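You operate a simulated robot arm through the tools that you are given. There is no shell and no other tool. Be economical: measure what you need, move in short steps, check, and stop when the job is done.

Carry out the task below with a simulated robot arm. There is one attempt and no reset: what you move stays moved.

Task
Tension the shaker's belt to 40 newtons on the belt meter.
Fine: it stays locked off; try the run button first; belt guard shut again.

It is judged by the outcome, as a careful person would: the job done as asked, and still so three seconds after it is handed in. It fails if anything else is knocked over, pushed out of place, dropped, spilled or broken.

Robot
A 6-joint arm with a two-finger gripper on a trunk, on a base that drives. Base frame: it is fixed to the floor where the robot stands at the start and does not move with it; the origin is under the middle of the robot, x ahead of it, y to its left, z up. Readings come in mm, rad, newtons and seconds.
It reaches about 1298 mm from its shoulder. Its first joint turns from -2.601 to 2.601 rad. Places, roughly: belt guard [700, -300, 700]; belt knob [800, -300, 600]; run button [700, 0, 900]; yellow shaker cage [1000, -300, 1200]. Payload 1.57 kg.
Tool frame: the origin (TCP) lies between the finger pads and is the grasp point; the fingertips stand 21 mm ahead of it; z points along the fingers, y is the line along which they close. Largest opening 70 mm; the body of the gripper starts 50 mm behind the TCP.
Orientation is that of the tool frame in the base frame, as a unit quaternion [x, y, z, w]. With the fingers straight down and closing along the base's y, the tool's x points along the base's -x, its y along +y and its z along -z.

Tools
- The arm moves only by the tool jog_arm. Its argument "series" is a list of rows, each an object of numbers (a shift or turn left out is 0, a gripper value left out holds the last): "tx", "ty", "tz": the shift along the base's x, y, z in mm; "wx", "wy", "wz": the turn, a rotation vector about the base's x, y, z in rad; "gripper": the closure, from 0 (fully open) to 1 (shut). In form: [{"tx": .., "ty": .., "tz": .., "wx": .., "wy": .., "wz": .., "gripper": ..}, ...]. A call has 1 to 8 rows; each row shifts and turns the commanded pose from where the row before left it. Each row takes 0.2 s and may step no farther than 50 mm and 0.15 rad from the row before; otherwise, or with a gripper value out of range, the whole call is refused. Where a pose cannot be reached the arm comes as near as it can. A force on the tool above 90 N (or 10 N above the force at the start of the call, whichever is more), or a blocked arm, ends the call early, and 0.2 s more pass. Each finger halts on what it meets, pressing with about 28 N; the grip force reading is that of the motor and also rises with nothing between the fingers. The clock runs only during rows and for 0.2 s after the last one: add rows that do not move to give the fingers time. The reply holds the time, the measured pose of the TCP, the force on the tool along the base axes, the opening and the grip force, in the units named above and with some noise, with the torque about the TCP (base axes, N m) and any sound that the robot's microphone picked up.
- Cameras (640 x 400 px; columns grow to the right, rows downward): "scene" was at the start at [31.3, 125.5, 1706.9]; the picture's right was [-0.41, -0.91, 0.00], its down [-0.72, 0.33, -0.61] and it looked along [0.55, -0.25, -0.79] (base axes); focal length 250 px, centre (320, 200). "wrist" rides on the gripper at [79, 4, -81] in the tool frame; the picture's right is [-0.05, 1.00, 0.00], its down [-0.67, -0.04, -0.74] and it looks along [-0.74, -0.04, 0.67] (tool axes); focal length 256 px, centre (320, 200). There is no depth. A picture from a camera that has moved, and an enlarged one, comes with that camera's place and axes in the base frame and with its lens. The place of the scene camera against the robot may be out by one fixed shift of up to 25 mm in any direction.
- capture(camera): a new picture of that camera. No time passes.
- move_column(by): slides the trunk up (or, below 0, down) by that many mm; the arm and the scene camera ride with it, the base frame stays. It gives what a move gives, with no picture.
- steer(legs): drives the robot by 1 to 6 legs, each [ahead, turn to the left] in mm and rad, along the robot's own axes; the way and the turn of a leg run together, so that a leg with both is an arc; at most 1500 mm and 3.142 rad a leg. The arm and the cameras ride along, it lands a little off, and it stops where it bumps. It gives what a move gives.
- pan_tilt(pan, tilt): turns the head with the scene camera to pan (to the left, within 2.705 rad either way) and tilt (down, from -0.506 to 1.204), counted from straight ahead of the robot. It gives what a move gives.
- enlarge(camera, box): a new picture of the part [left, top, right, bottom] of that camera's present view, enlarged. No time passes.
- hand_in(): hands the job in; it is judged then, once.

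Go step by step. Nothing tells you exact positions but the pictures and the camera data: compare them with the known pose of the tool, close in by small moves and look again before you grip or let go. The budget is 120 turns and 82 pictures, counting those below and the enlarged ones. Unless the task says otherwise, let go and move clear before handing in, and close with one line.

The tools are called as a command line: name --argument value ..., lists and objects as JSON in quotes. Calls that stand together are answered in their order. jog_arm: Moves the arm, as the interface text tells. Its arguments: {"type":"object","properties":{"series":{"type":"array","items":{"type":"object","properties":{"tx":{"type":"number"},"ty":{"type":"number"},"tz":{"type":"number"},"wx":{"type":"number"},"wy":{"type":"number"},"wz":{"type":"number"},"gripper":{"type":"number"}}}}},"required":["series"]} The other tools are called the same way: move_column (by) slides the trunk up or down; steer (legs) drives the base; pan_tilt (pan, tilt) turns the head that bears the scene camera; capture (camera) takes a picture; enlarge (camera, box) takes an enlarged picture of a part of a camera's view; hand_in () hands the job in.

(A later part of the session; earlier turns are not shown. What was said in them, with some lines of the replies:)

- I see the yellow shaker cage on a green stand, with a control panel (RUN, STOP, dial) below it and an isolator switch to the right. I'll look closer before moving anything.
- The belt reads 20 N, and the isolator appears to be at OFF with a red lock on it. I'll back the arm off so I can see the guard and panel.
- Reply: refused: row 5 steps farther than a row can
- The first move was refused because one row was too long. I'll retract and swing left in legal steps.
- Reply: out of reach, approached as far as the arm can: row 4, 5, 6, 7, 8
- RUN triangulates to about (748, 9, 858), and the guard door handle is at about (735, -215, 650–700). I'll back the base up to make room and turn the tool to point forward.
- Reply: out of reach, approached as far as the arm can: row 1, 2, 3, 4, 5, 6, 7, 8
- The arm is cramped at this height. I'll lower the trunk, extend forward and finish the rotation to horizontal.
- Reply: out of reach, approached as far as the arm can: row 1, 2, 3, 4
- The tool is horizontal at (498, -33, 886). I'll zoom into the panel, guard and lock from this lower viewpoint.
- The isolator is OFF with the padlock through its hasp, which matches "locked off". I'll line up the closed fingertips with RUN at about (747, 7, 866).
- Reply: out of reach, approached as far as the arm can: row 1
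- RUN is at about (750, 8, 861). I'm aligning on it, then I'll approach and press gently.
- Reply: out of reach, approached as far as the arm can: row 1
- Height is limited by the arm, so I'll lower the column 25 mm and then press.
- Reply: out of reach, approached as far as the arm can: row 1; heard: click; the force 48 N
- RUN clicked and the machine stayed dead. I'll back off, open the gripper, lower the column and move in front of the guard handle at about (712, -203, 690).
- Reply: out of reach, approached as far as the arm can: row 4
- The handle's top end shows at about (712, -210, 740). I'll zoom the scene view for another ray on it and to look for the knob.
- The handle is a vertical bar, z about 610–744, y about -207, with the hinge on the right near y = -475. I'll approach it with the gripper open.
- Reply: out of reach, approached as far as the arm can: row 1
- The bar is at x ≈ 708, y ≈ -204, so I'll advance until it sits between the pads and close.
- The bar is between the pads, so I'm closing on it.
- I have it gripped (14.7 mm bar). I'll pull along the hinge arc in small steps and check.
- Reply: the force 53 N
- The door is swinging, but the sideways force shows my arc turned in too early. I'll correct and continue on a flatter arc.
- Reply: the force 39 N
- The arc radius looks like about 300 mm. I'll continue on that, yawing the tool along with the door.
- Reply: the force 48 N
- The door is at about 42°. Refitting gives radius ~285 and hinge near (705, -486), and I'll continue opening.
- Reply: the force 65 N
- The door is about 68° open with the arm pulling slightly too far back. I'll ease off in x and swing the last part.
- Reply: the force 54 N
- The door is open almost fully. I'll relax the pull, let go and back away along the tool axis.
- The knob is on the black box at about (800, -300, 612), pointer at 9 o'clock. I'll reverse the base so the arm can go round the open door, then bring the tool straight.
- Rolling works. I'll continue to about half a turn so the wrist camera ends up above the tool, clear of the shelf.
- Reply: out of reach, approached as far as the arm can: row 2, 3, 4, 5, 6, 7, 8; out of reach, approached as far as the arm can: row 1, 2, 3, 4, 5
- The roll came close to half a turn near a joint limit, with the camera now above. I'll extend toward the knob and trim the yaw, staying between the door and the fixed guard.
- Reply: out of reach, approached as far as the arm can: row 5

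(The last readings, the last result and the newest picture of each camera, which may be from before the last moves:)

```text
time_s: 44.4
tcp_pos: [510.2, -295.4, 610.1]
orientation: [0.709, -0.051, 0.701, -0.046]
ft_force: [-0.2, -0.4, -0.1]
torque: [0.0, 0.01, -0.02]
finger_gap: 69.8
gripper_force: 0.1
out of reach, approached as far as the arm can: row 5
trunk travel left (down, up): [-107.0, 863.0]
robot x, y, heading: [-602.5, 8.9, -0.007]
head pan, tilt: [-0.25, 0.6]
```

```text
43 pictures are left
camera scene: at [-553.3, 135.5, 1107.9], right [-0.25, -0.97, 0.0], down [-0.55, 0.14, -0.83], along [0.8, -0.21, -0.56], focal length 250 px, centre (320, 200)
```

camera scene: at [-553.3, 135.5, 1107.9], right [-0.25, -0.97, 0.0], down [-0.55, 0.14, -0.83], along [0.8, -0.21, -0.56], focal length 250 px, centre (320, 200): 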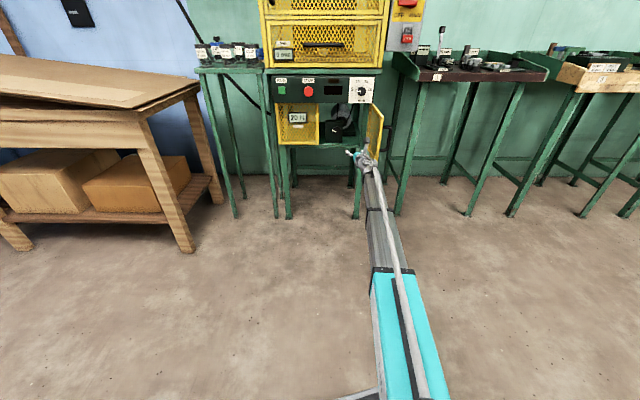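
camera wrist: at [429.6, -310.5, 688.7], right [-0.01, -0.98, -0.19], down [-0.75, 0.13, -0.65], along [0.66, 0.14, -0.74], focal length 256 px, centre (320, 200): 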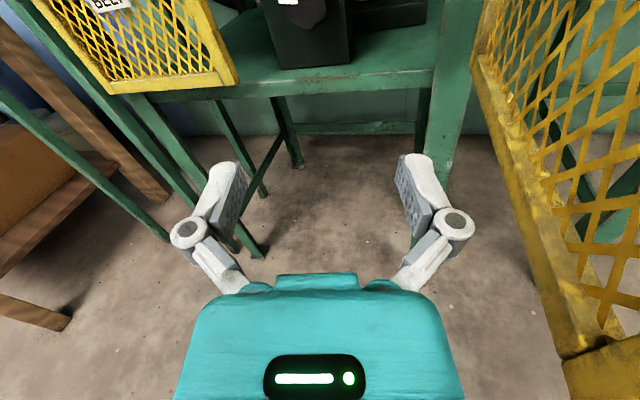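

The tool now points straight at +x, at (510, -295, 610). I'll advance and look at the knob.

jog_arm --series '[{"tx": 40, "ty": -1}, {"tx": 40, "ty": -1}, {"tx": 40, "ty": -1}, {"tx": 40}, {}]'

capture --camera "wrist"

enlarge --camera "scene" --box '[260, 65, 400, 185]'

```text
time_s: 45.6
tcp_pos: [668.8, -298.1, 609.3]
orientation: [0.709, -0.053, 0.701, -0.044]
ft_force: [-0.5, 0.7, 0.4]
torque: [-0.01, -0.03, 0.02]
finger_gap: 70.0
gripper_force: 0.0
trunk travel left (down, up): [-107.0, 863.0]
robot x, y, heading: [-601.6, 5.8, -0.003]
head pan, tilt: [-0.25, 0.6]
```

```text
42 pictures are left
camera wrist: at [589.9, -313.8, 688.5], right [-0.01, -0.98, -0.19], down [-0.75, 0.13, -0.65], along [0.66, 0.14, -0.74], focal length 256 px, centre (320, 200)
```

wrist: 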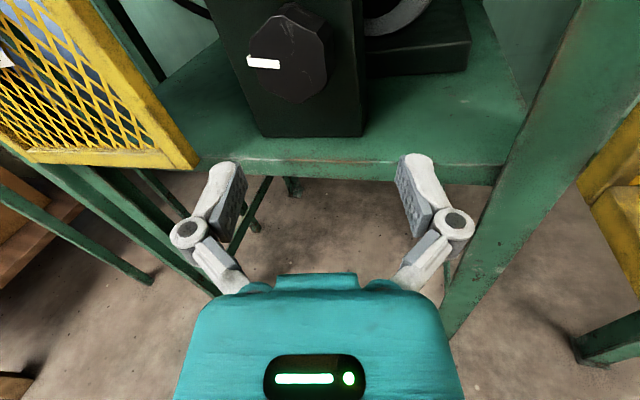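

```text
3.33 times, centred on (330, 125) of scene
camera zoom: at [-553.1, 135.4, 1107.9], right [-0.25, -0.97, 0.0], down [-0.55, 0.14, -0.82], along [0.8, -0.21, -0.57], focal length 834 px, centre (287, 450)
```

zoom: 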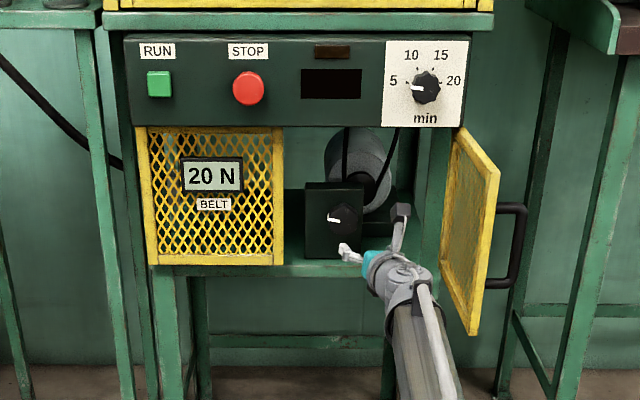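

The knob shows at about (790, -285, 622). I'll raise the column 12 mm, close in and re-measure.

move_column --by 13

jog_arm --series '[{"tx": 20, "ty": 10}, {"tx": 15}, {}]'

capture --camera "wrist"

```text
time_s: 46.2
tcp_pos: [670.6, -299.4, 623.4]
orientation: [0.709, -0.052, 0.701, -0.045]
ft_force: [1.2, 0.1, -0.1]
torque: [-0.01, -0.03, 0.0]
finger_gap: 69.9
gripper_force: 0.1
trunk travel left (down, up): [-120.0, 850.0]
robot x, y, heading: [-603.0, 7.0, -0.001]
head pan, tilt: [-0.25, 0.6]
```

```text
time_s: 47.0
tcp_pos: [705.3, -289.0, 621.5]
orientation: [0.709, -0.052, 0.701, -0.045]
ft_force: [0.2, 0.2, 0.0]
torque: [0.0, 0.0, -0.02]
finger_gap: 70.0
gripper_force: 0.1
trunk travel left (down, up): [-120.0, 850.0]
robot x, y, heading: [-603.0, 8.8, -0.005]
head pan, tilt: [-0.25, 0.6]
```

```text
40 pictures are left
camera wrist: at [625.0, -303.6, 701.5], right [-0.01, -0.98, -0.19], down [-0.75, 0.13, -0.65], along [0.66, 0.14, -0.74], focal length 256 px, centre (320, 200)
```

wrist: 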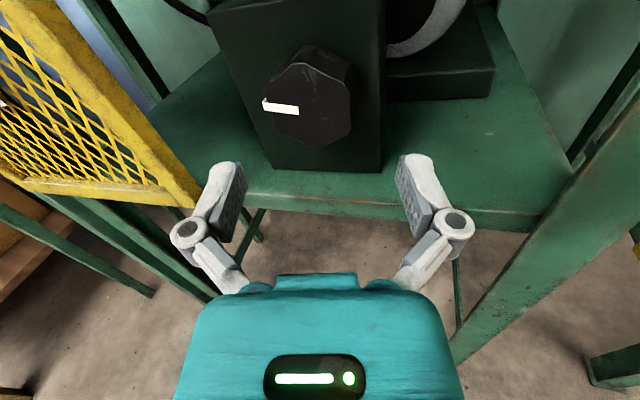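

The knob's front face is at about (767, -282, 630), ~50 mm across. I'll centre on it and advance in stages.

move_column --by 8

jog_arm --series '[{"tx": 15, "ty": 6}, {"tx": 12}, {}]'

capture --camera "wrist"

enlarge --camera "scene" --box '[300, 95, 380, 165]'

```text
time_s: 47.6
tcp_pos: [702.9, -289.3, 631.7]
orientation: [0.709, -0.051, 0.701, -0.047]
ft_force: [0.6, 0.3, 0.0]
torque: [0.01, -0.01, -0.02]
finger_gap: 69.6
gripper_force: 0.0
trunk travel left (down, up): [-128.0, 842.0]
robot x, y, heading: [-598.6, 7.2, -0.005]
head pan, tilt: [-0.25, 0.6]
```

```text
time_s: 48.4
tcp_pos: [710.8, -276.9, 630.5]
orientation: [0.709, -0.052, 0.702, -0.045]
ft_force: [0.3, 1.0, -0.1]
torque: [0.03, -0.03, 0.03]
finger_gap: 69.7
gripper_force: 0.0
out of reach, approached as far as the arm can: row 1, 2
trunk travel left (down, up): [-128.0, 842.0]
robot x, y, heading: [-603.6, 7.9, -0.003]
head pan, tilt: [-0.25, 0.6]
```

```text
39 pictures are left
camera wrist: at [630.6, -292.5, 709.5], right [-0.01, -0.98, -0.19], down [-0.75, 0.13, -0.65], along [0.66, 0.14, -0.74], focal length 256 px, centre (320, 200)
```

wrist: 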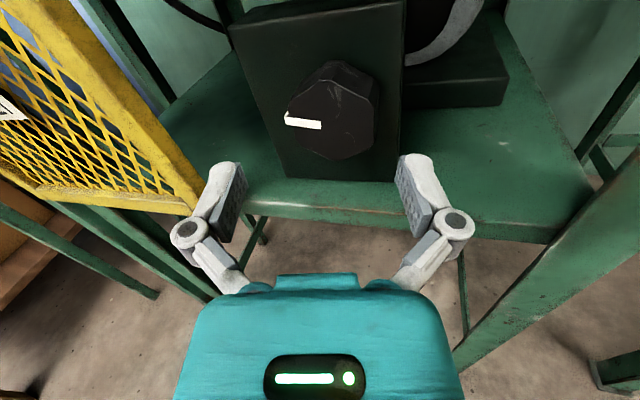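

```text
5.71 times, centred on (340, 130) of scene
camera zoom: at [-553.1, 135.4, 1128.9], right [-0.25, -0.97, 0.0], down [-0.55, 0.14, -0.82], along [0.8, -0.21, -0.57], focal length 1430 px, centre (206, 600)
```

zoom: 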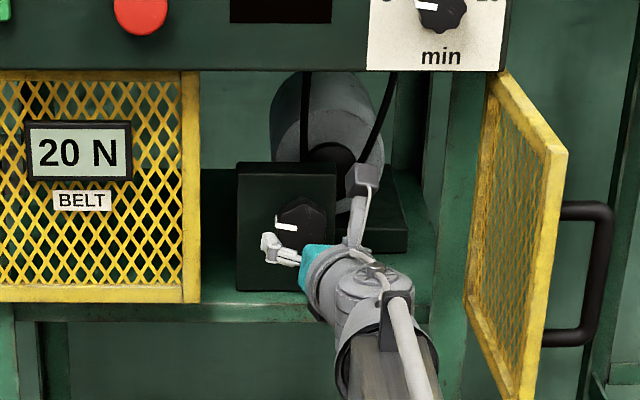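

I'm at the reach limit here. I'll pull the arm back 150 mm and drive the base 150 mm ahead.

jog_arm --series '[{"tx": -40, "ty": -2}, {"tx": -40, "ty": -2}, {"tx": -40, "ty": -2}, {"tx": -40}]'

steer --legs '[[150, 0]]'

capture --camera "wrist"

capture --camera "scene"

```text
time_s: 49.4
tcp_pos: [550.5, -283.3, 630.8]
orientation: [0.71, -0.051, 0.701, -0.046]
ft_force: [0.3, -0.1, 0.4]
torque: [0.02, -0.03, -0.04]
finger_gap: 70.1
gripper_force: 0.1
trunk travel left (down, up): [-128.0, 842.0]
robot x, y, heading: [-603.8, 7.0, -0.003]
head pan, tilt: [-0.25, 0.6]
```

```text
time_s: 50.9
tcp_pos: [701.7, -285.0, 630.8]
orientation: [0.709, -0.051, 0.701, -0.045]
ft_force: [0.0, 0.4, 0.2]
torque: [-0.02, -0.02, -0.01]
finger_gap: 69.9
gripper_force: 0.0
trunk travel left (down, up): [-128.0, 842.0]
robot x, y, heading: [-448.9, 5.3, -0.002]
head pan, tilt: [-0.25, 0.6]
```

```text
37 pictures are left
camera wrist: at [621.8, -299.4, 709.5], right [-0.01, -0.98, -0.19], down [-0.75, 0.13, -0.65], along [0.66, 0.14, -0.74], focal length 256 px, centre (320, 200)
```

wrist: 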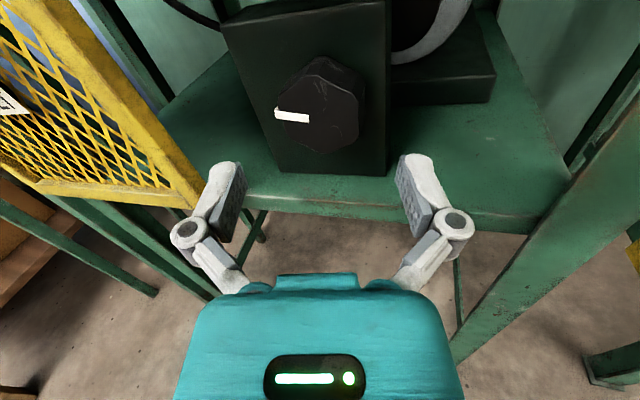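

```text
36 pictures are left
camera scene: at [-402.3, 134.9, 1128.9], right [-0.25, -0.97, 0.0], down [-0.55, 0.14, -0.82], along [0.8, -0.21, -0.57], focal length 250 px, centre (320, 200)
```

scene: 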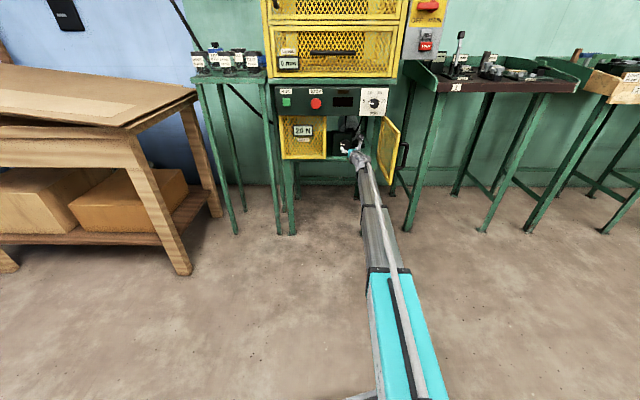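

Aligned laterally. Advancing toward the knob.

jog_arm --series '[{"tx": 15, "ty": 1}, {"tx": 15}, {"tx": 8}, {}]'

capture --camera "wrist"

```text
time_s: 51.9
tcp_pos: [740.2, -283.6, 630.4]
orientation: [0.709, -0.052, 0.701, -0.044]
ft_force: [-1.0, 0.1, -0.8]
torque: [0.02, 0.0, -0.01]
finger_gap: 69.8
gripper_force: 0.2
trunk travel left (down, up): [-128.0, 842.0]
robot x, y, heading: [-451.3, 7.6, -0.004]
head pan, tilt: [-0.25, 0.6]
```

```text
35 pictures are left
camera wrist: at [659.6, -298.6, 709.5], right [-0.01, -0.98, -0.19], down [-0.75, 0.13, -0.65], along [0.66, 0.14, -0.74], focal length 256 px, centre (320, 200)
```

wrist: 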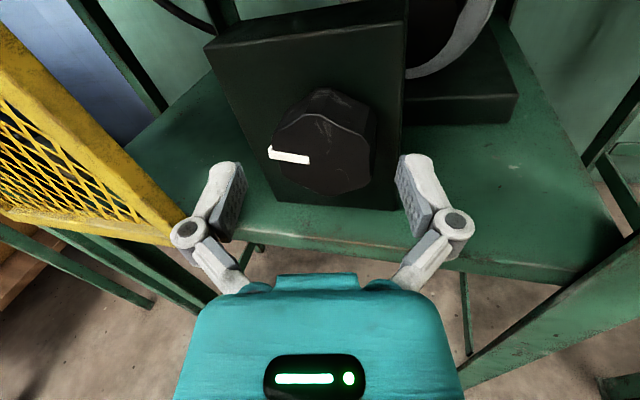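

Good. The knob will pass between the fingers, so I'll advance 22 mm and close.

jog_arm --series '[{"tx": 11}, {"tx": 11}, {}, {"gripper": 1}, {}, {}, {}]'

capture --camera "wrist"

enlarge --camera "scene" --box '[275, 110, 405, 200]'

```text
time_s: 53.5
tcp_pos: [761.5, -287.1, 630.7]
orientation: [0.709, -0.055, 0.702, -0.043]
ft_force: [-14.3, -23.5, -4.9]
torque: [0.0, 0.2, -0.51]
finger_gap: 55.5
gripper_force: 32.2
trunk travel left (down, up): [-128.0, 842.0]
robot x, y, heading: [-447.0, 6.9, -0.003]
head pan, tilt: [-0.25, 0.6]
```

```text
34 pictures are left
camera wrist: at [680.3, -301.8, 709.3], right [-0.02, -0.98, -0.19], down [-0.75, 0.14, -0.65], along [0.66, 0.13, -0.74], focal length 256 px, centre (320, 200)
```

wrist: 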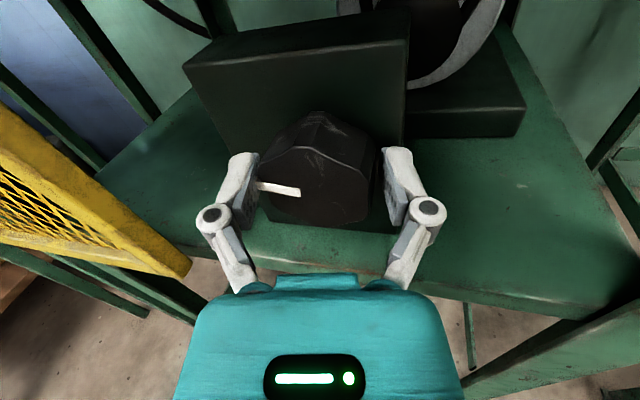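

```text
4.44 times, centred on (340, 155) of scene
camera zoom: at [-402.5, 133.6, 1129.0], right [-0.25, -0.97, 0.0], down [-0.55, 0.14, -0.82], along [0.8, -0.21, -0.57], focal length 1112 px, centre (231, 400)
```

zoom: 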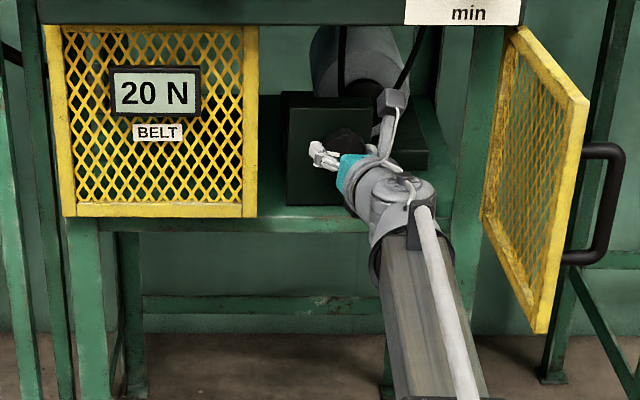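

Gripped at 55 mm across the knob. I'll relieve the sideways load and turn clockwise a little to see how the meter responds.

jog_arm --series '[{"ty": -4}, {"wx": 0.1}, {"wx": 0.1}, {"wx": 0.1}, {}]'

enlarge --camera "scene" --box '[275, 110, 405, 200]'

capture --camera "wrist"

```text
time_s: 54.7
tcp_pos: [762.1, -288.0, 630.7]
orientation: [0.694, -0.156, 0.686, -0.151]
ft_force: [8.9, -10.1, 5.0]
torque: [0.05, 0.19, -0.42]
finger_gap: 55.2
gripper_force: 31.6
trunk travel left (down, up): [-128.0, 842.0]
robot x, y, heading: [-450.1, 7.2, -0.01]
head pan, tilt: [-0.25, 0.6]
```

```text
4.44 times, centred on (340, 155) of scene
camera zoom: at [-402.3, 134.5, 1129.0], right [-0.25, -0.97, 0.0], down [-0.55, 0.14, -0.82], along [0.8, -0.21, -0.57], focal length 1112 px, centre (231, 400)
```

zoom: 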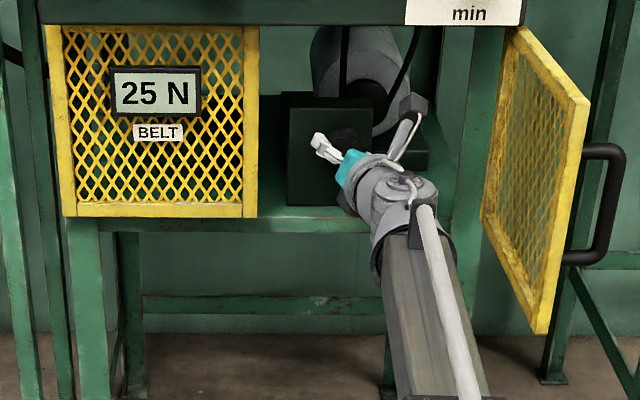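

```text
31 pictures are left
camera wrist: at [682.6, -325.5, 701.4], right [-0.01, -0.88, -0.47], down [-0.75, 0.32, -0.58], along [0.66, 0.35, -0.66], focal length 256 px, centre (320, 200)
```

wrist: 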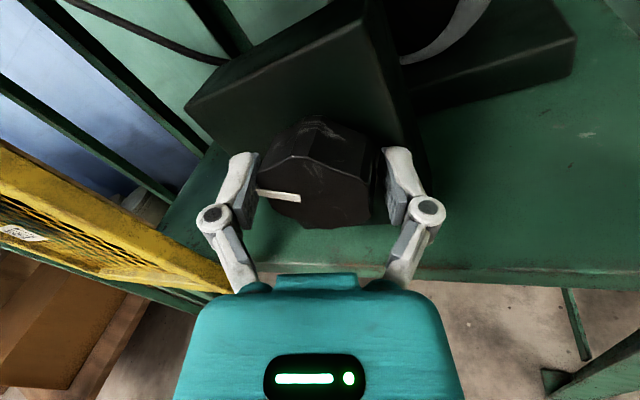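

Clockwise raises it by about 5 N per 0.3 rad. I'll turn 0.75 rad more and re-read.

jog_arm --series '[{"wx": 0.125}, {"wx": 0.125}, {"wx": 0.125}, {"wx": 0.125}, {"wx": 0.125}, {"wx": 0.125}, {}]'

enlarge --camera "scene" --box '[275, 110, 405, 200]'

```text
time_s: 56.3
tcp_pos: [762.3, -287.5, 630.5]
orientation: [0.59, -0.396, 0.581, -0.396]
ft_force: [-4.1, -2.3, -4.8]
torque: [0.18, 0.7, -0.45]
finger_gap: 52.8
gripper_force: 31.6
trunk travel left (down, up): [-128.0, 842.0]
robot x, y, heading: [-446.9, 7.0, -0.001]
head pan, tilt: [-0.25, 0.6]
```

```text
4.44 times, centred on (340, 155) of scene
camera zoom: at [-401.9, 134.6, 1128.9], right [-0.25, -0.97, 0.0], down [-0.55, 0.14, -0.82], along [0.8, -0.21, -0.57], focal length 1112 px, centre (231, 400)
```

zoom: 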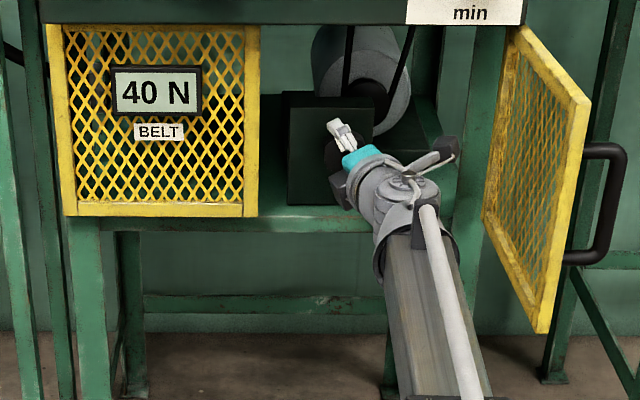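

The meter reads 40 N. I'll let go, check that it holds, and back straight out.

jog_arm --series '[{"gripper": 0}, {}, {}, {}]'

enlarge --camera "scene" --box '[290, 118, 350, 158]'

capture --camera "wrist"

```text
time_s: 57.3
tcp_pos: [762.1, -286.1, 630.0]
orientation: [0.591, -0.396, 0.581, -0.395]
ft_force: [-0.3, -0.2, 0.3]
torque: [-0.02, -0.02, 0.0]
finger_gap: 69.9
gripper_force: 0.1
trunk travel left (down, up): [-128.0, 842.0]
robot x, y, heading: [-447.0, 7.2, -0.003]
head pan, tilt: [-0.25, 0.6]
```

```text
10.00 times, centred on (320, 138) of scene
camera zoom: at [-402.4, 134.9, 1128.9], right [-0.25, -0.97, 0.0], down [-0.55, 0.14, -0.82], along [0.8, -0.21, -0.57], focal length 2503 px, centre (320, 820)
```

zoom: 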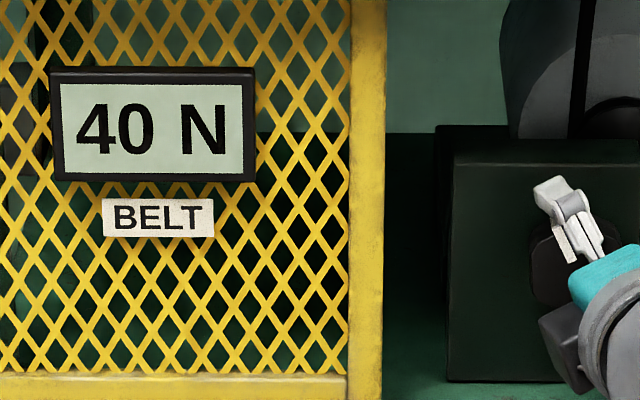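

```text
28 pictures are left
camera wrist: at [682.2, -363.4, 657.1], right [-0.01, -0.32, -0.95], down [-0.75, 0.63, -0.21], along [0.66, 0.71, -0.25], focal length 256 px, centre (320, 200)
```

wrist: 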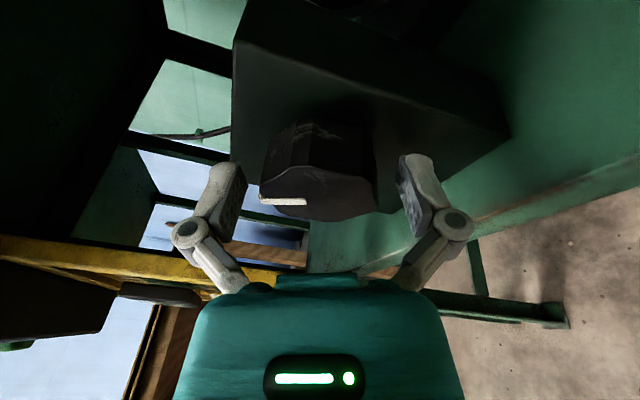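

It holds at 40 N after release. Now I'll retract straight out, edging away from the door, and reverse the base so I can go back around to the handle.

jog_arm --series '[{"tx": -20}, {"tx": -30}, {"tx": -40, "ty": 8}, {"tx": -40, "ty": 8}, {"tx": -40, "ty": 8}, {"tx": -30, "ty": 5}]'

steer --legs '[[-250, 0]]'

jog_arm --series '[{"wx": 0.15}, {"wx": 0.15}, {"wx": 0.15}, {"wx": 0.15}, {"wx": 0.15}, {"wx": 0.15}, {"wx": 0.15}, {"wx": 0.15}]'

jog_arm --series '[{"wx": 0.15}, {"wx": 0.15}, {"wx": 0.15}, {"wx": 0.15}, {"wx": 0.15}]'

capture --camera "scene"

```text
time_s: 58.7
tcp_pos: [561.9, -258.4, 631.4]
orientation: [0.591, -0.396, 0.582, -0.395]
ft_force: [0.5, 0.2, -0.2]
torque: [-0.04, -0.02, -0.03]
finger_gap: 70.1
gripper_force: 0.1
trunk travel left (down, up): [-128.0, 842.0]
robot x, y, heading: [-449.9, 8.6, -0.006]
head pan, tilt: [-0.25, 0.6]
```

```text
time_s: 60.8
tcp_pos: [314.2, -258.2, 630.1]
orientation: [0.591, -0.396, 0.581, -0.394]
ft_force: [0.2, 0.8, -0.3]
torque: [-0.01, 0.0, 0.0]
finger_gap: 70.3
gripper_force: 0.1
trunk travel left (down, up): [-128.0, 842.0]
robot x, y, heading: [-698.5, 9.7, -0.0]
head pan, tilt: [-0.25, 0.6]
```

```text
time_s: 62.6
tcp_pos: [314.4, -257.1, 633.5]
orientation: [-0.265, 0.656, -0.255, 0.659]
ft_force: [0.2, 0.5, 0.1]
torque: [0.0, -0.01, 0.04]
finger_gap: 69.9
gripper_force: 0.1
trunk travel left (down, up): [-128.0, 842.0]
robot x, y, heading: [-700.6, 6.7, -0.005]
head pan, tilt: [-0.25, 0.6]
```

```text
time_s: 63.8
tcp_pos: [313.3, -257.5, 634.5]
orientation: [-0.003, 0.704, 0.002, 0.71]
ft_force: [0.3, -0.6, -0.2]
torque: [-0.01, 0.01, 0.0]
finger_gap: 69.9
gripper_force: 0.1
out of reach, approached as far as the arm can: row 2
trunk travel left (down, up): [-128.0, 842.0]
robot x, y, heading: [-700.3, 7.2, -0.003]
head pan, tilt: [-0.25, 0.6]
```

```text
27 pictures are left
camera scene: at [-651.0, 135.8, 1128.9], right [-0.25, -0.97, 0.0], down [-0.55, 0.14, -0.82], along [0.8, -0.21, -0.57], focal length 250 px, centre (320, 200)
```

scene: 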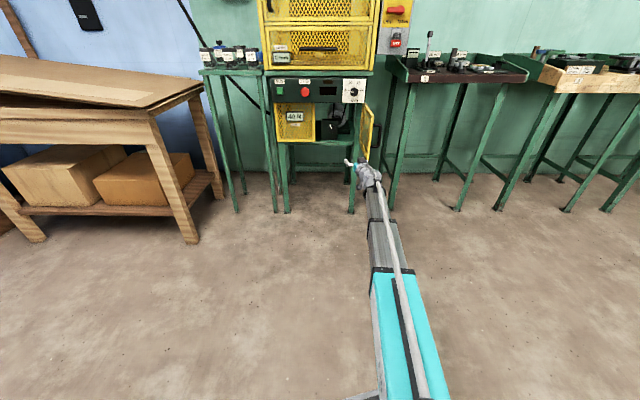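

The tool is back in its handle-gripping orientation, and the door hasn't moved. I'll raise the column, swing right of the door with matching yaw, then drive ahead 200 mm.

move_column --by 57

jog_arm --series '[{"tx": -15, "ty": -36, "wz": 0.14}, {"tx": -15, "ty": -36, "wz": 0.14}, {"tx": -15, "ty": -36, "wz": 0.14}, {"tx": -15, "ty": -36, "wz": 0.14}, {"tx": -15, "ty": -36, "wz": 0.14}, {"tx": -15, "ty": -36, "wz": 0.14}, {"tx": -15, "ty": -36, "wz": 0.14}, {"tx": -15, "ty": -38, "wz": 0.14}]'

steer --legs '[[200, 0]]'

capture --camera "wrist"

enlarge --camera "scene" --box '[275, 70, 475, 210]'

```text
time_s: 64.8
tcp_pos: [313.8, -258.4, 692.3]
orientation: [-0.005, 0.703, 0.001, 0.711]
ft_force: [0.2, 0.1, 0.1]
torque: [0.0, -0.02, 0.01]
finger_gap: 70.2
gripper_force: 0.1
trunk travel left (down, up): [-185.0, 785.0]
robot x, y, heading: [-698.0, 6.6, -0.004]
head pan, tilt: [-0.25, 0.6]
```

```text
time_s: 66.6
tcp_pos: [192.2, -546.5, 692.0]
orientation: [-0.379, 0.594, 0.379, 0.6]
ft_force: [0.4, 0.4, -0.2]
torque: [0.0, 0.01, 0.0]
finger_gap: 69.9
gripper_force: 0.0
trunk travel left (down, up): [-185.0, 785.0]
robot x, y, heading: [-698.7, 8.8, -0.002]
head pan, tilt: [-0.25, 0.6]
```

```text
time_s: 68.4
tcp_pos: [395.7, -547.4, 691.5]
orientation: [-0.378, 0.594, 0.378, 0.602]
ft_force: [-1.0, 0.6, 0.2]
torque: [-0.04, -0.01, 0.03]
finger_gap: 69.7
gripper_force: 0.0
trunk travel left (down, up): [-185.0, 785.0]
robot x, y, heading: [-493.8, 4.3, -0.001]
head pan, tilt: [-0.25, 0.6]
```

```text
26 pictures are left
camera wrist: at [358.0, -618.7, 611.4], right [-0.9, 0.43, 0.05], down [-0.29, -0.69, 0.66], along [0.31, 0.58, 0.75], focal length 256 px, centre (320, 200)
```

wrist: 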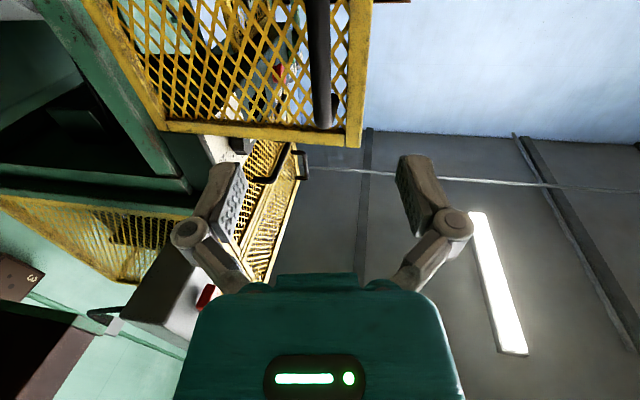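

```text
2.86 times, centred on (375, 140) of scene
camera zoom: at [-448.1, 135.2, 1185.9], right [-0.25, -0.97, 0.0], down [-0.55, 0.14, -0.82], along [0.8, -0.21, -0.57], focal length 715 px, centre (163, 371)
```

zoom: 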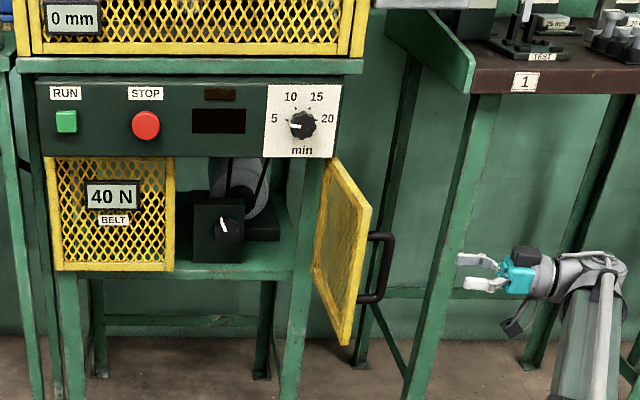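

The handle is lined up where I left it. I'll approach along the tool axis to the previous grip point, about (437, -446).

jog_arm --series '[{"tx": 14, "ty": 35}, {"tx": 14, "ty": 35}, {"tx": 10, "ty": 24}, {}]'

capture --camera "wrist"

```text
time_s: 69.4
tcp_pos: [434.5, -453.2, 691.9]
orientation: [-0.378, 0.594, 0.379, 0.6]
ft_force: [0.2, -0.8, 0.2]
torque: [0.01, -0.01, -0.02]
finger_gap: 70.0
gripper_force: 0.1
trunk travel left (down, up): [-185.0, 785.0]
robot x, y, heading: [-495.7, 5.3, -0.0]
head pan, tilt: [-0.25, 0.6]
```

```text
24 pictures are left
camera wrist: at [395.9, -524.6, 611.5], right [-0.9, 0.43, 0.05], down [-0.29, -0.69, 0.66], along [0.31, 0.58, 0.75], focal length 256 px, centre (320, 200)
```

wrist: 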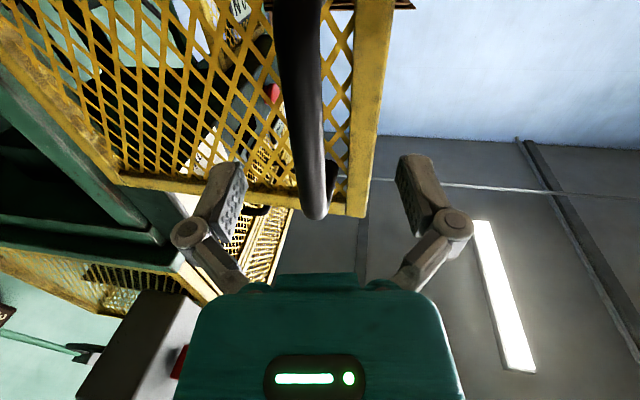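

The bar is between the pads. I'll go in a few more millimetres and close.

jog_arm --series '[{"tx": 5, "ty": 6}, {"gripper": 1}, {}, {}, {}, {}]'

```text
time_s: 70.8
tcp_pos: [440.5, -446.8, 690.7]
orientation: [-0.376, 0.594, 0.377, 0.602]
ft_force: [22.2, -0.7, 6.0]
torque: [-0.01, 0.11, -0.28]
finger_gap: 15.2
gripper_force: 32.2
trunk travel left (down, up): [-185.0, 785.0]
robot x, y, heading: [-497.2, 7.9, -0.005]
head pan, tilt: [-0.25, 0.6]
```

Gripped. Fitting all the recorded handle points gives a hinge at (691, -451) and radius 250, so I'll follow that arc to close.

jog_arm --series '[{"tx": 1, "ty": 19, "wz": -0.05}, {"tx": 3, "ty": 18.5, "wz": -0.05}, {"tx": 4, "ty": 18.5, "wz": -0.05}, {"tx": 5.2, "ty": 18, "wz": -0.05}, {"tx": 6.5, "ty": 17.5, "wz": -0.05}, {"tx": 8, "ty": 17, "wz": -0.05}, {}]'

```text
time_s: 72.4
tcp_pos: [466.2, -337.3, 692.5]
orientation: [-0.286, 0.643, 0.285, 0.651]
ft_force: [1.2, 0.1, -1.1]
torque: [0.3, 0.07, -0.02]
finger_gap: 15.8
gripper_force: 31.8
trunk travel left (down, up): [-185.0, 785.0]
robot x, y, heading: [-495.9, 6.0, -0.005]
head pan, tilt: [-0.25, 0.6]
```

Forces are near zero, so the arc fits well. I'll continue.

jog_arm --series '[{"tx": 9.2, "ty": 16.5, "wz": -0.05}, {"tx": 10.2, "ty": 15.5, "wz": -0.05}, {"tx": 11.5, "ty": 15, "wz": -0.05}, {"tx": 12.6, "ty": 13.8, "wz": -0.05}, {"tx": 13.6, "ty": 12.8, "wz": -0.05}, {"tx": 14.4, "ty": 12, "wz": -0.05}, {"tx": 15.4, "ty": 10.7, "wz": -0.05}, {"tx": 16, "ty": 9.7, "wz": -0.05}]'

jog_arm --series '[{"tx": 16.8, "ty": 8.2, "wz": -0.05}, {"tx": 17.4, "ty": 7.2, "wz": -0.05}, {"tx": 17.8, "ty": 5.6, "wz": -0.05}, {"tx": 18.2, "ty": 4.6, "wz": -0.05}, {"tx": 18.5, "ty": 3, "wz": -0.05}, {"tx": 18.7, "ty": 1.7, "wz": -0.05}, {}]'

enlarge --camera "scene" --box '[275, 70, 475, 210]'

```text
time_s: 74.2
tcp_pos: [568.9, -231.5, 692.2]
orientation: [-0.152, 0.687, 0.15, 0.694]
ft_force: [0.2, 1.8, -3.7]
torque: [0.11, 0.15, 0.17]
finger_gap: 15.5
gripper_force: 31.9
trunk travel left (down, up): [-185.0, 785.0]
robot x, y, heading: [-497.9, 3.8, 0.002]
head pan, tilt: [-0.25, 0.6]
```

```text
time_s: 75.8
tcp_pos: [677.6, -203.8, 691.5]
orientation: [-0.048, 0.702, 0.045, 0.709]
ft_force: [0.9, -5.6, -0.6]
torque: [0.28, 0.08, 0.03]
finger_gap: 15.6
gripper_force: 31.8
trunk travel left (down, up): [-185.0, 785.0]
robot x, y, heading: [-498.7, 9.7, 0.002]
head pan, tilt: [-0.25, 0.6]
```

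```text
2.86 times, centred on (375, 140) of scene
camera zoom: at [-447.9, 134.9, 1185.9], right [-0.25, -0.97, 0.0], down [-0.55, 0.14, -0.82], along [0.8, -0.21, -0.57], focal length 715 px, centre (163, 371)
```

zoom: 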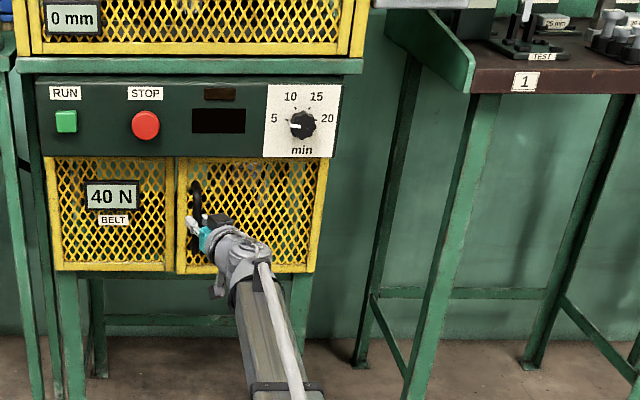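

Nearly shut. I'll push the last 27 mm gently until it meets the stop.

jog_arm --series '[{"tx": 10, "wz": -0.05}, {"tx": 9, "wz": -0.05}, {"tx": 6}, {"tx": 4}, {"tx": 4}, {"tx": 3}, {}]'

capture --camera "wrist"

```text
time_s: 77.4
tcp_pos: [712.7, -202.8, 693.2]
orientation: [-0.013, 0.703, 0.009, 0.711]
ft_force: [-6.9, 1.9, 6.0]
torque: [0.32, -0.08, -0.04]
finger_gap: 17.0
gripper_force: 31.8
trunk travel left (down, up): [-185.0, 785.0]
robot x, y, heading: [-492.0, 9.1, -0.001]
head pan, tilt: [-0.25, 0.6]
```

```text
22 pictures are left
camera wrist: at [633.2, -201.2, 612.8], right [-0.03, 1.0, 0.05], down [-0.75, -0.06, 0.66], along [0.66, -0.01, 0.75], focal length 256 px, centre (320, 200)
```

wrist: 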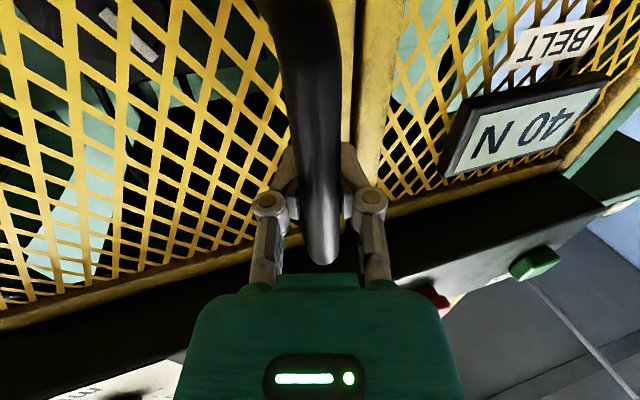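

It looks flush. A small extra push will confirm it's against the stop.

jog_arm --series '[{"tx": 4}, {"tx": 3}, {}]'

enlarge --camera "wrist" --box '[220, 0, 480, 260]'

```text
time_s: 78.2
tcp_pos: [720.4, -201.5, 691.6]
orientation: [-0.013, 0.703, 0.008, 0.711]
ft_force: [0.5, 2.2, 3.7]
torque: [0.22, 0.05, -0.04]
finger_gap: 15.7
gripper_force: 32.4
trunk travel left (down, up): [-185.0, 785.0]
robot x, y, heading: [-497.2, 6.6, 0.001]
head pan, tilt: [-0.25, 0.6]
```

```text
1.54 times, centred on (350, 130) of wrist
camera zoom: at [639.8, -201.1, 611.8], right [-0.03, 1.0, 0.05], down [-0.75, -0.06, 0.66], along [0.66, -0.01, 0.75], focal length 394 px, centre (274, 308)
```

zoom: 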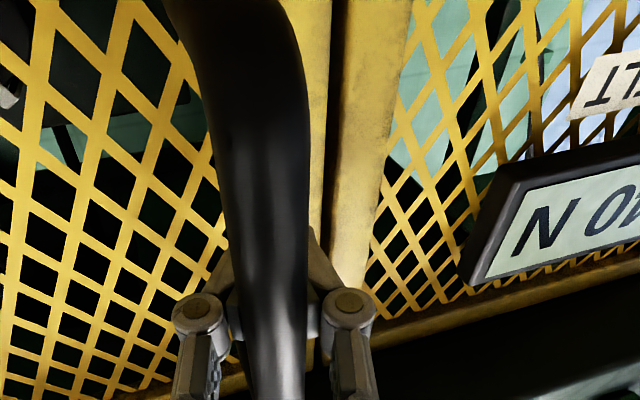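

There's no resistance yet. I'll check from the scene camera whether the door is flush with the fixed half.

enlarge --camera "scene" --box '[285, 95, 395, 175]'

```text
5.00 times, centred on (340, 135) of scene
camera zoom: at [-448.5, 135.5, 1185.9], right [-0.25, -0.97, 0.0], down [-0.55, 0.14, -0.83], along [0.8, -0.21, -0.56], focal length 1251 px, centre (220, 525)
```

zoom: 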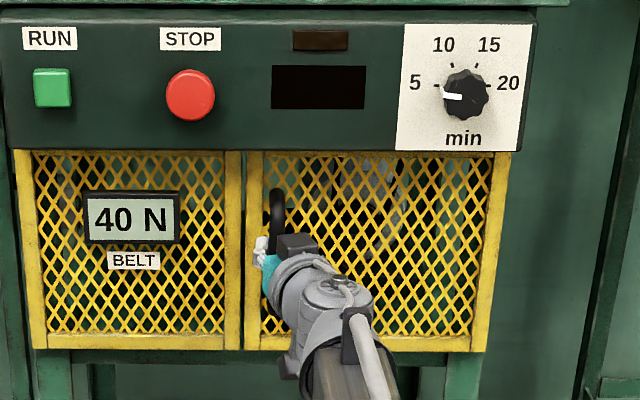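

enlarge --camera "scene" --box '[316, 120, 348, 170]'

```text
8.00 times, centred on (332, 145) of scene
camera zoom: at [-448.5, 135.5, 1185.9], right [-0.25, -0.97, 0.0], down [-0.55, 0.14, -0.83], along [0.8, -0.21, -0.56], focal length 2002 px, centre (224, 640)
```

zoom: 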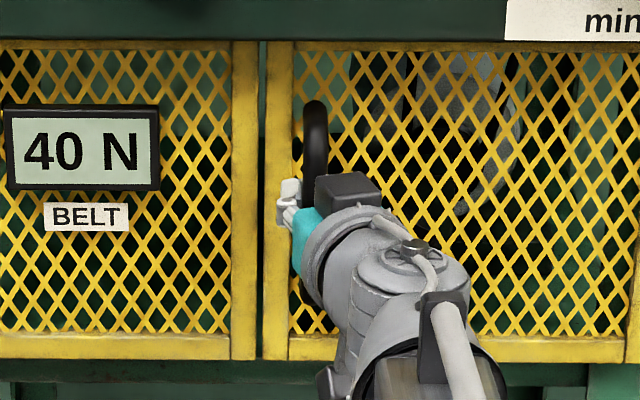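

The door's edges are flush with the fixed half, top and bottom. I'll release and back straight off, then verify.

jog_arm --series '[{"gripper": 0}, {}, {}, {"tx": -25}, {"tx": -40}, {"tx": -45}, {"tx": -40}]'

capture --camera "wrist"

enlarge --camera "scene" --box '[285, 95, 395, 175]'

```text
time_s: 79.8
tcp_pos: [568.1, -201.8, 691.7]
orientation: [-0.013, 0.704, 0.009, 0.71]
ft_force: [-0.2, -0.1, -0.4]
torque: [-0.04, -0.02, 0.03]
finger_gap: 70.3
gripper_force: 0.1
trunk travel left (down, up): [-185.0, 785.0]
robot x, y, heading: [-495.3, 5.9, -0.003]
head pan, tilt: [-0.25, 0.6]
```

```text
18 pictures are left
camera wrist: at [488.1, -202.1, 611.3], right [-0.03, 1.0, 0.05], down [-0.75, -0.06, 0.66], along [0.66, -0.01, 0.75], focal length 256 px, centre (320, 200)
```

wrist: 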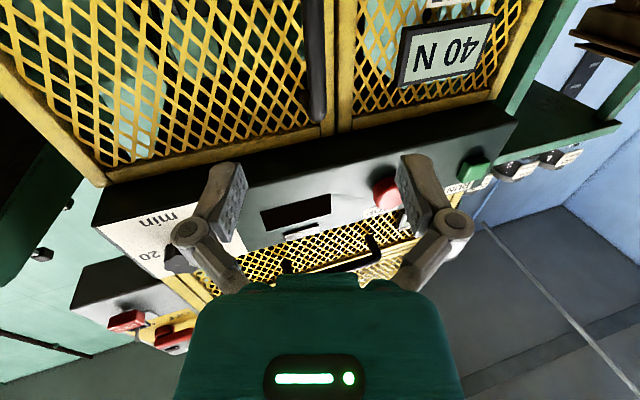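

```text
5.00 times, centred on (340, 135) of scene
camera zoom: at [-447.8, 135.3, 1185.9], right [-0.25, -0.97, 0.0], down [-0.55, 0.14, -0.82], along [0.8, -0.21, -0.57], focal length 1251 px, centre (220, 525)
```

zoom: 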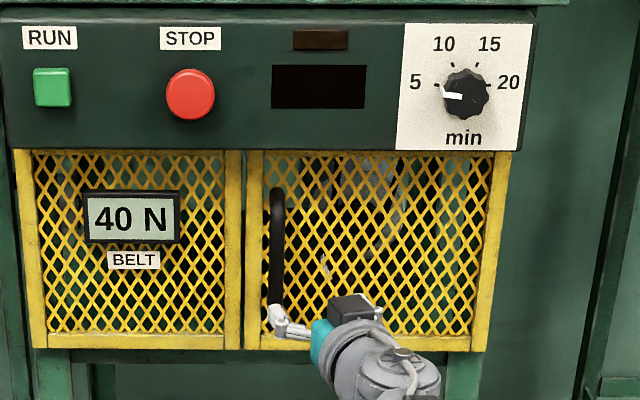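

enlarge --camera "wrist" --box '[260, 60, 420, 160]'

```text
4.00 times, centred on (340, 110) of wrist
camera zoom: at [488.1, -202.1, 611.3], right [-0.03, 1.0, 0.05], down [-0.75, -0.06, 0.66], along [0.66, -0.01, 0.75], focal length 1024 px, centre (240, 560)
```

zoom: 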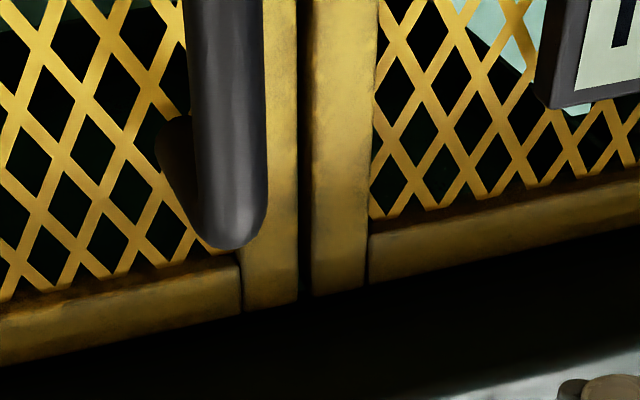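

It looks flush. For certainty I'll press lightly on the handle with closed fingers and see whether it is firmly at the stop.

jog_arm --series '[{"tx": 25, "gripper": 1}, {"tx": 30}, {"tx": 25}, {"tx": 10}, {"tx": 8}, {"tx": 6}, {"tx": 6}, {}]'

```text
time_s: 81.6
tcp_pos: [675.2, -203.1, 692.0]
orientation: [-0.013, 0.703, 0.008, 0.711]
ft_force: [-57.4, 2.1, -20.7]
torque: [0.01, 0.79, 0.05]
finger_gap: 6.1
gripper_force: 28.6
trunk travel left (down, up): [-185.0, 785.0]
robot x, y, heading: [-497.4, 5.1, -0.0]
head pan, tilt: [-0.25, 0.6]
```

The door is firm against its stop at 57 N, so the guard is shut. I'll back away and do a final check of the meter and lock.

jog_arm --series '[{"tx": -30}, {"tx": -40}, {"tx": -40}, {"tx": -40}, {}]'

steer --legs '[[-200, 0]]'

pan_tilt --pan -0.25 --tilt 0.35

enlarge --camera "scene" --box '[240, 70, 440, 230]'

```text
time_s: 82.8
tcp_pos: [531.3, -201.9, 691.5]
orientation: [-0.014, 0.703, 0.009, 0.711]
ft_force: [-0.4, -0.4, -0.2]
torque: [0.01, -0.02, 0.01]
finger_gap: 0.0
gripper_force: 29.1
trunk travel left (down, up): [-185.0, 785.0]
robot x, y, heading: [-495.6, 6.5, -0.0]
head pan, tilt: [-0.25, 0.6]
```

```text
time_s: 84.7
tcp_pos: [331.2, -203.2, 691.9]
orientation: [-0.013, 0.704, 0.01, 0.71]
ft_force: [0.7, -0.4, -0.7]
torque: [-0.01, -0.03, -0.01]
finger_gap: 0.1
gripper_force: 28.9
trunk travel left (down, up): [-185.0, 785.0]
robot x, y, heading: [-694.8, 8.8, -0.006]
head pan, tilt: [-0.25, 0.6]
```

```text
time_s: 85.4
tcp_pos: [329.5, -202.3, 691.5]
orientation: [-0.013, 0.704, 0.009, 0.71]
ft_force: [-0.7, -0.4, -0.5]
torque: [0.02, 0.01, 0.01]
finger_gap: 0.0
gripper_force: 28.6
trunk travel left (down, up): [-185.0, 785.0]
robot x, y, heading: [-693.1, 3.6, -0.001]
head pan, tilt: [-0.25, 0.351]
```

```text
2.50 times, centred on (340, 150) of scene
camera zoom: at [-643.9, 134.6, 1208.6], right [-0.25, -0.97, 0.0], down [-0.33, 0.09, -0.94], along [0.91, -0.23, -0.34], focal length 626 px, centre (270, 325)
```

zoom: 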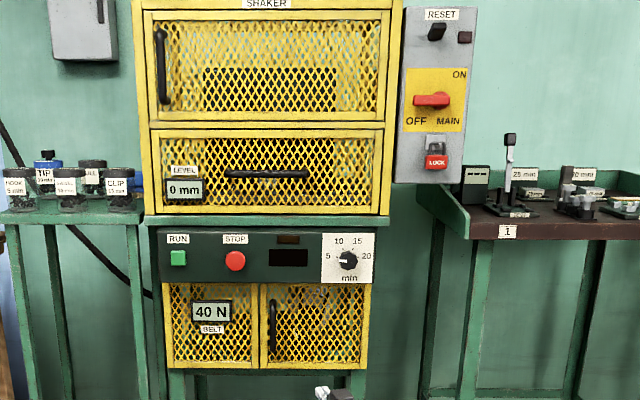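

The meter shows 40 N, the guard is shut, MAIN is still OFF with the padlock on, and the arm is clear. I'm handing in.

hand_in

```text
The job is handed in.
```

The shaker's belt is tensioned to 40 N on the meter; I tried RUN first and the machine stayed dead, it is still locked off, and the belt guard is shut again.
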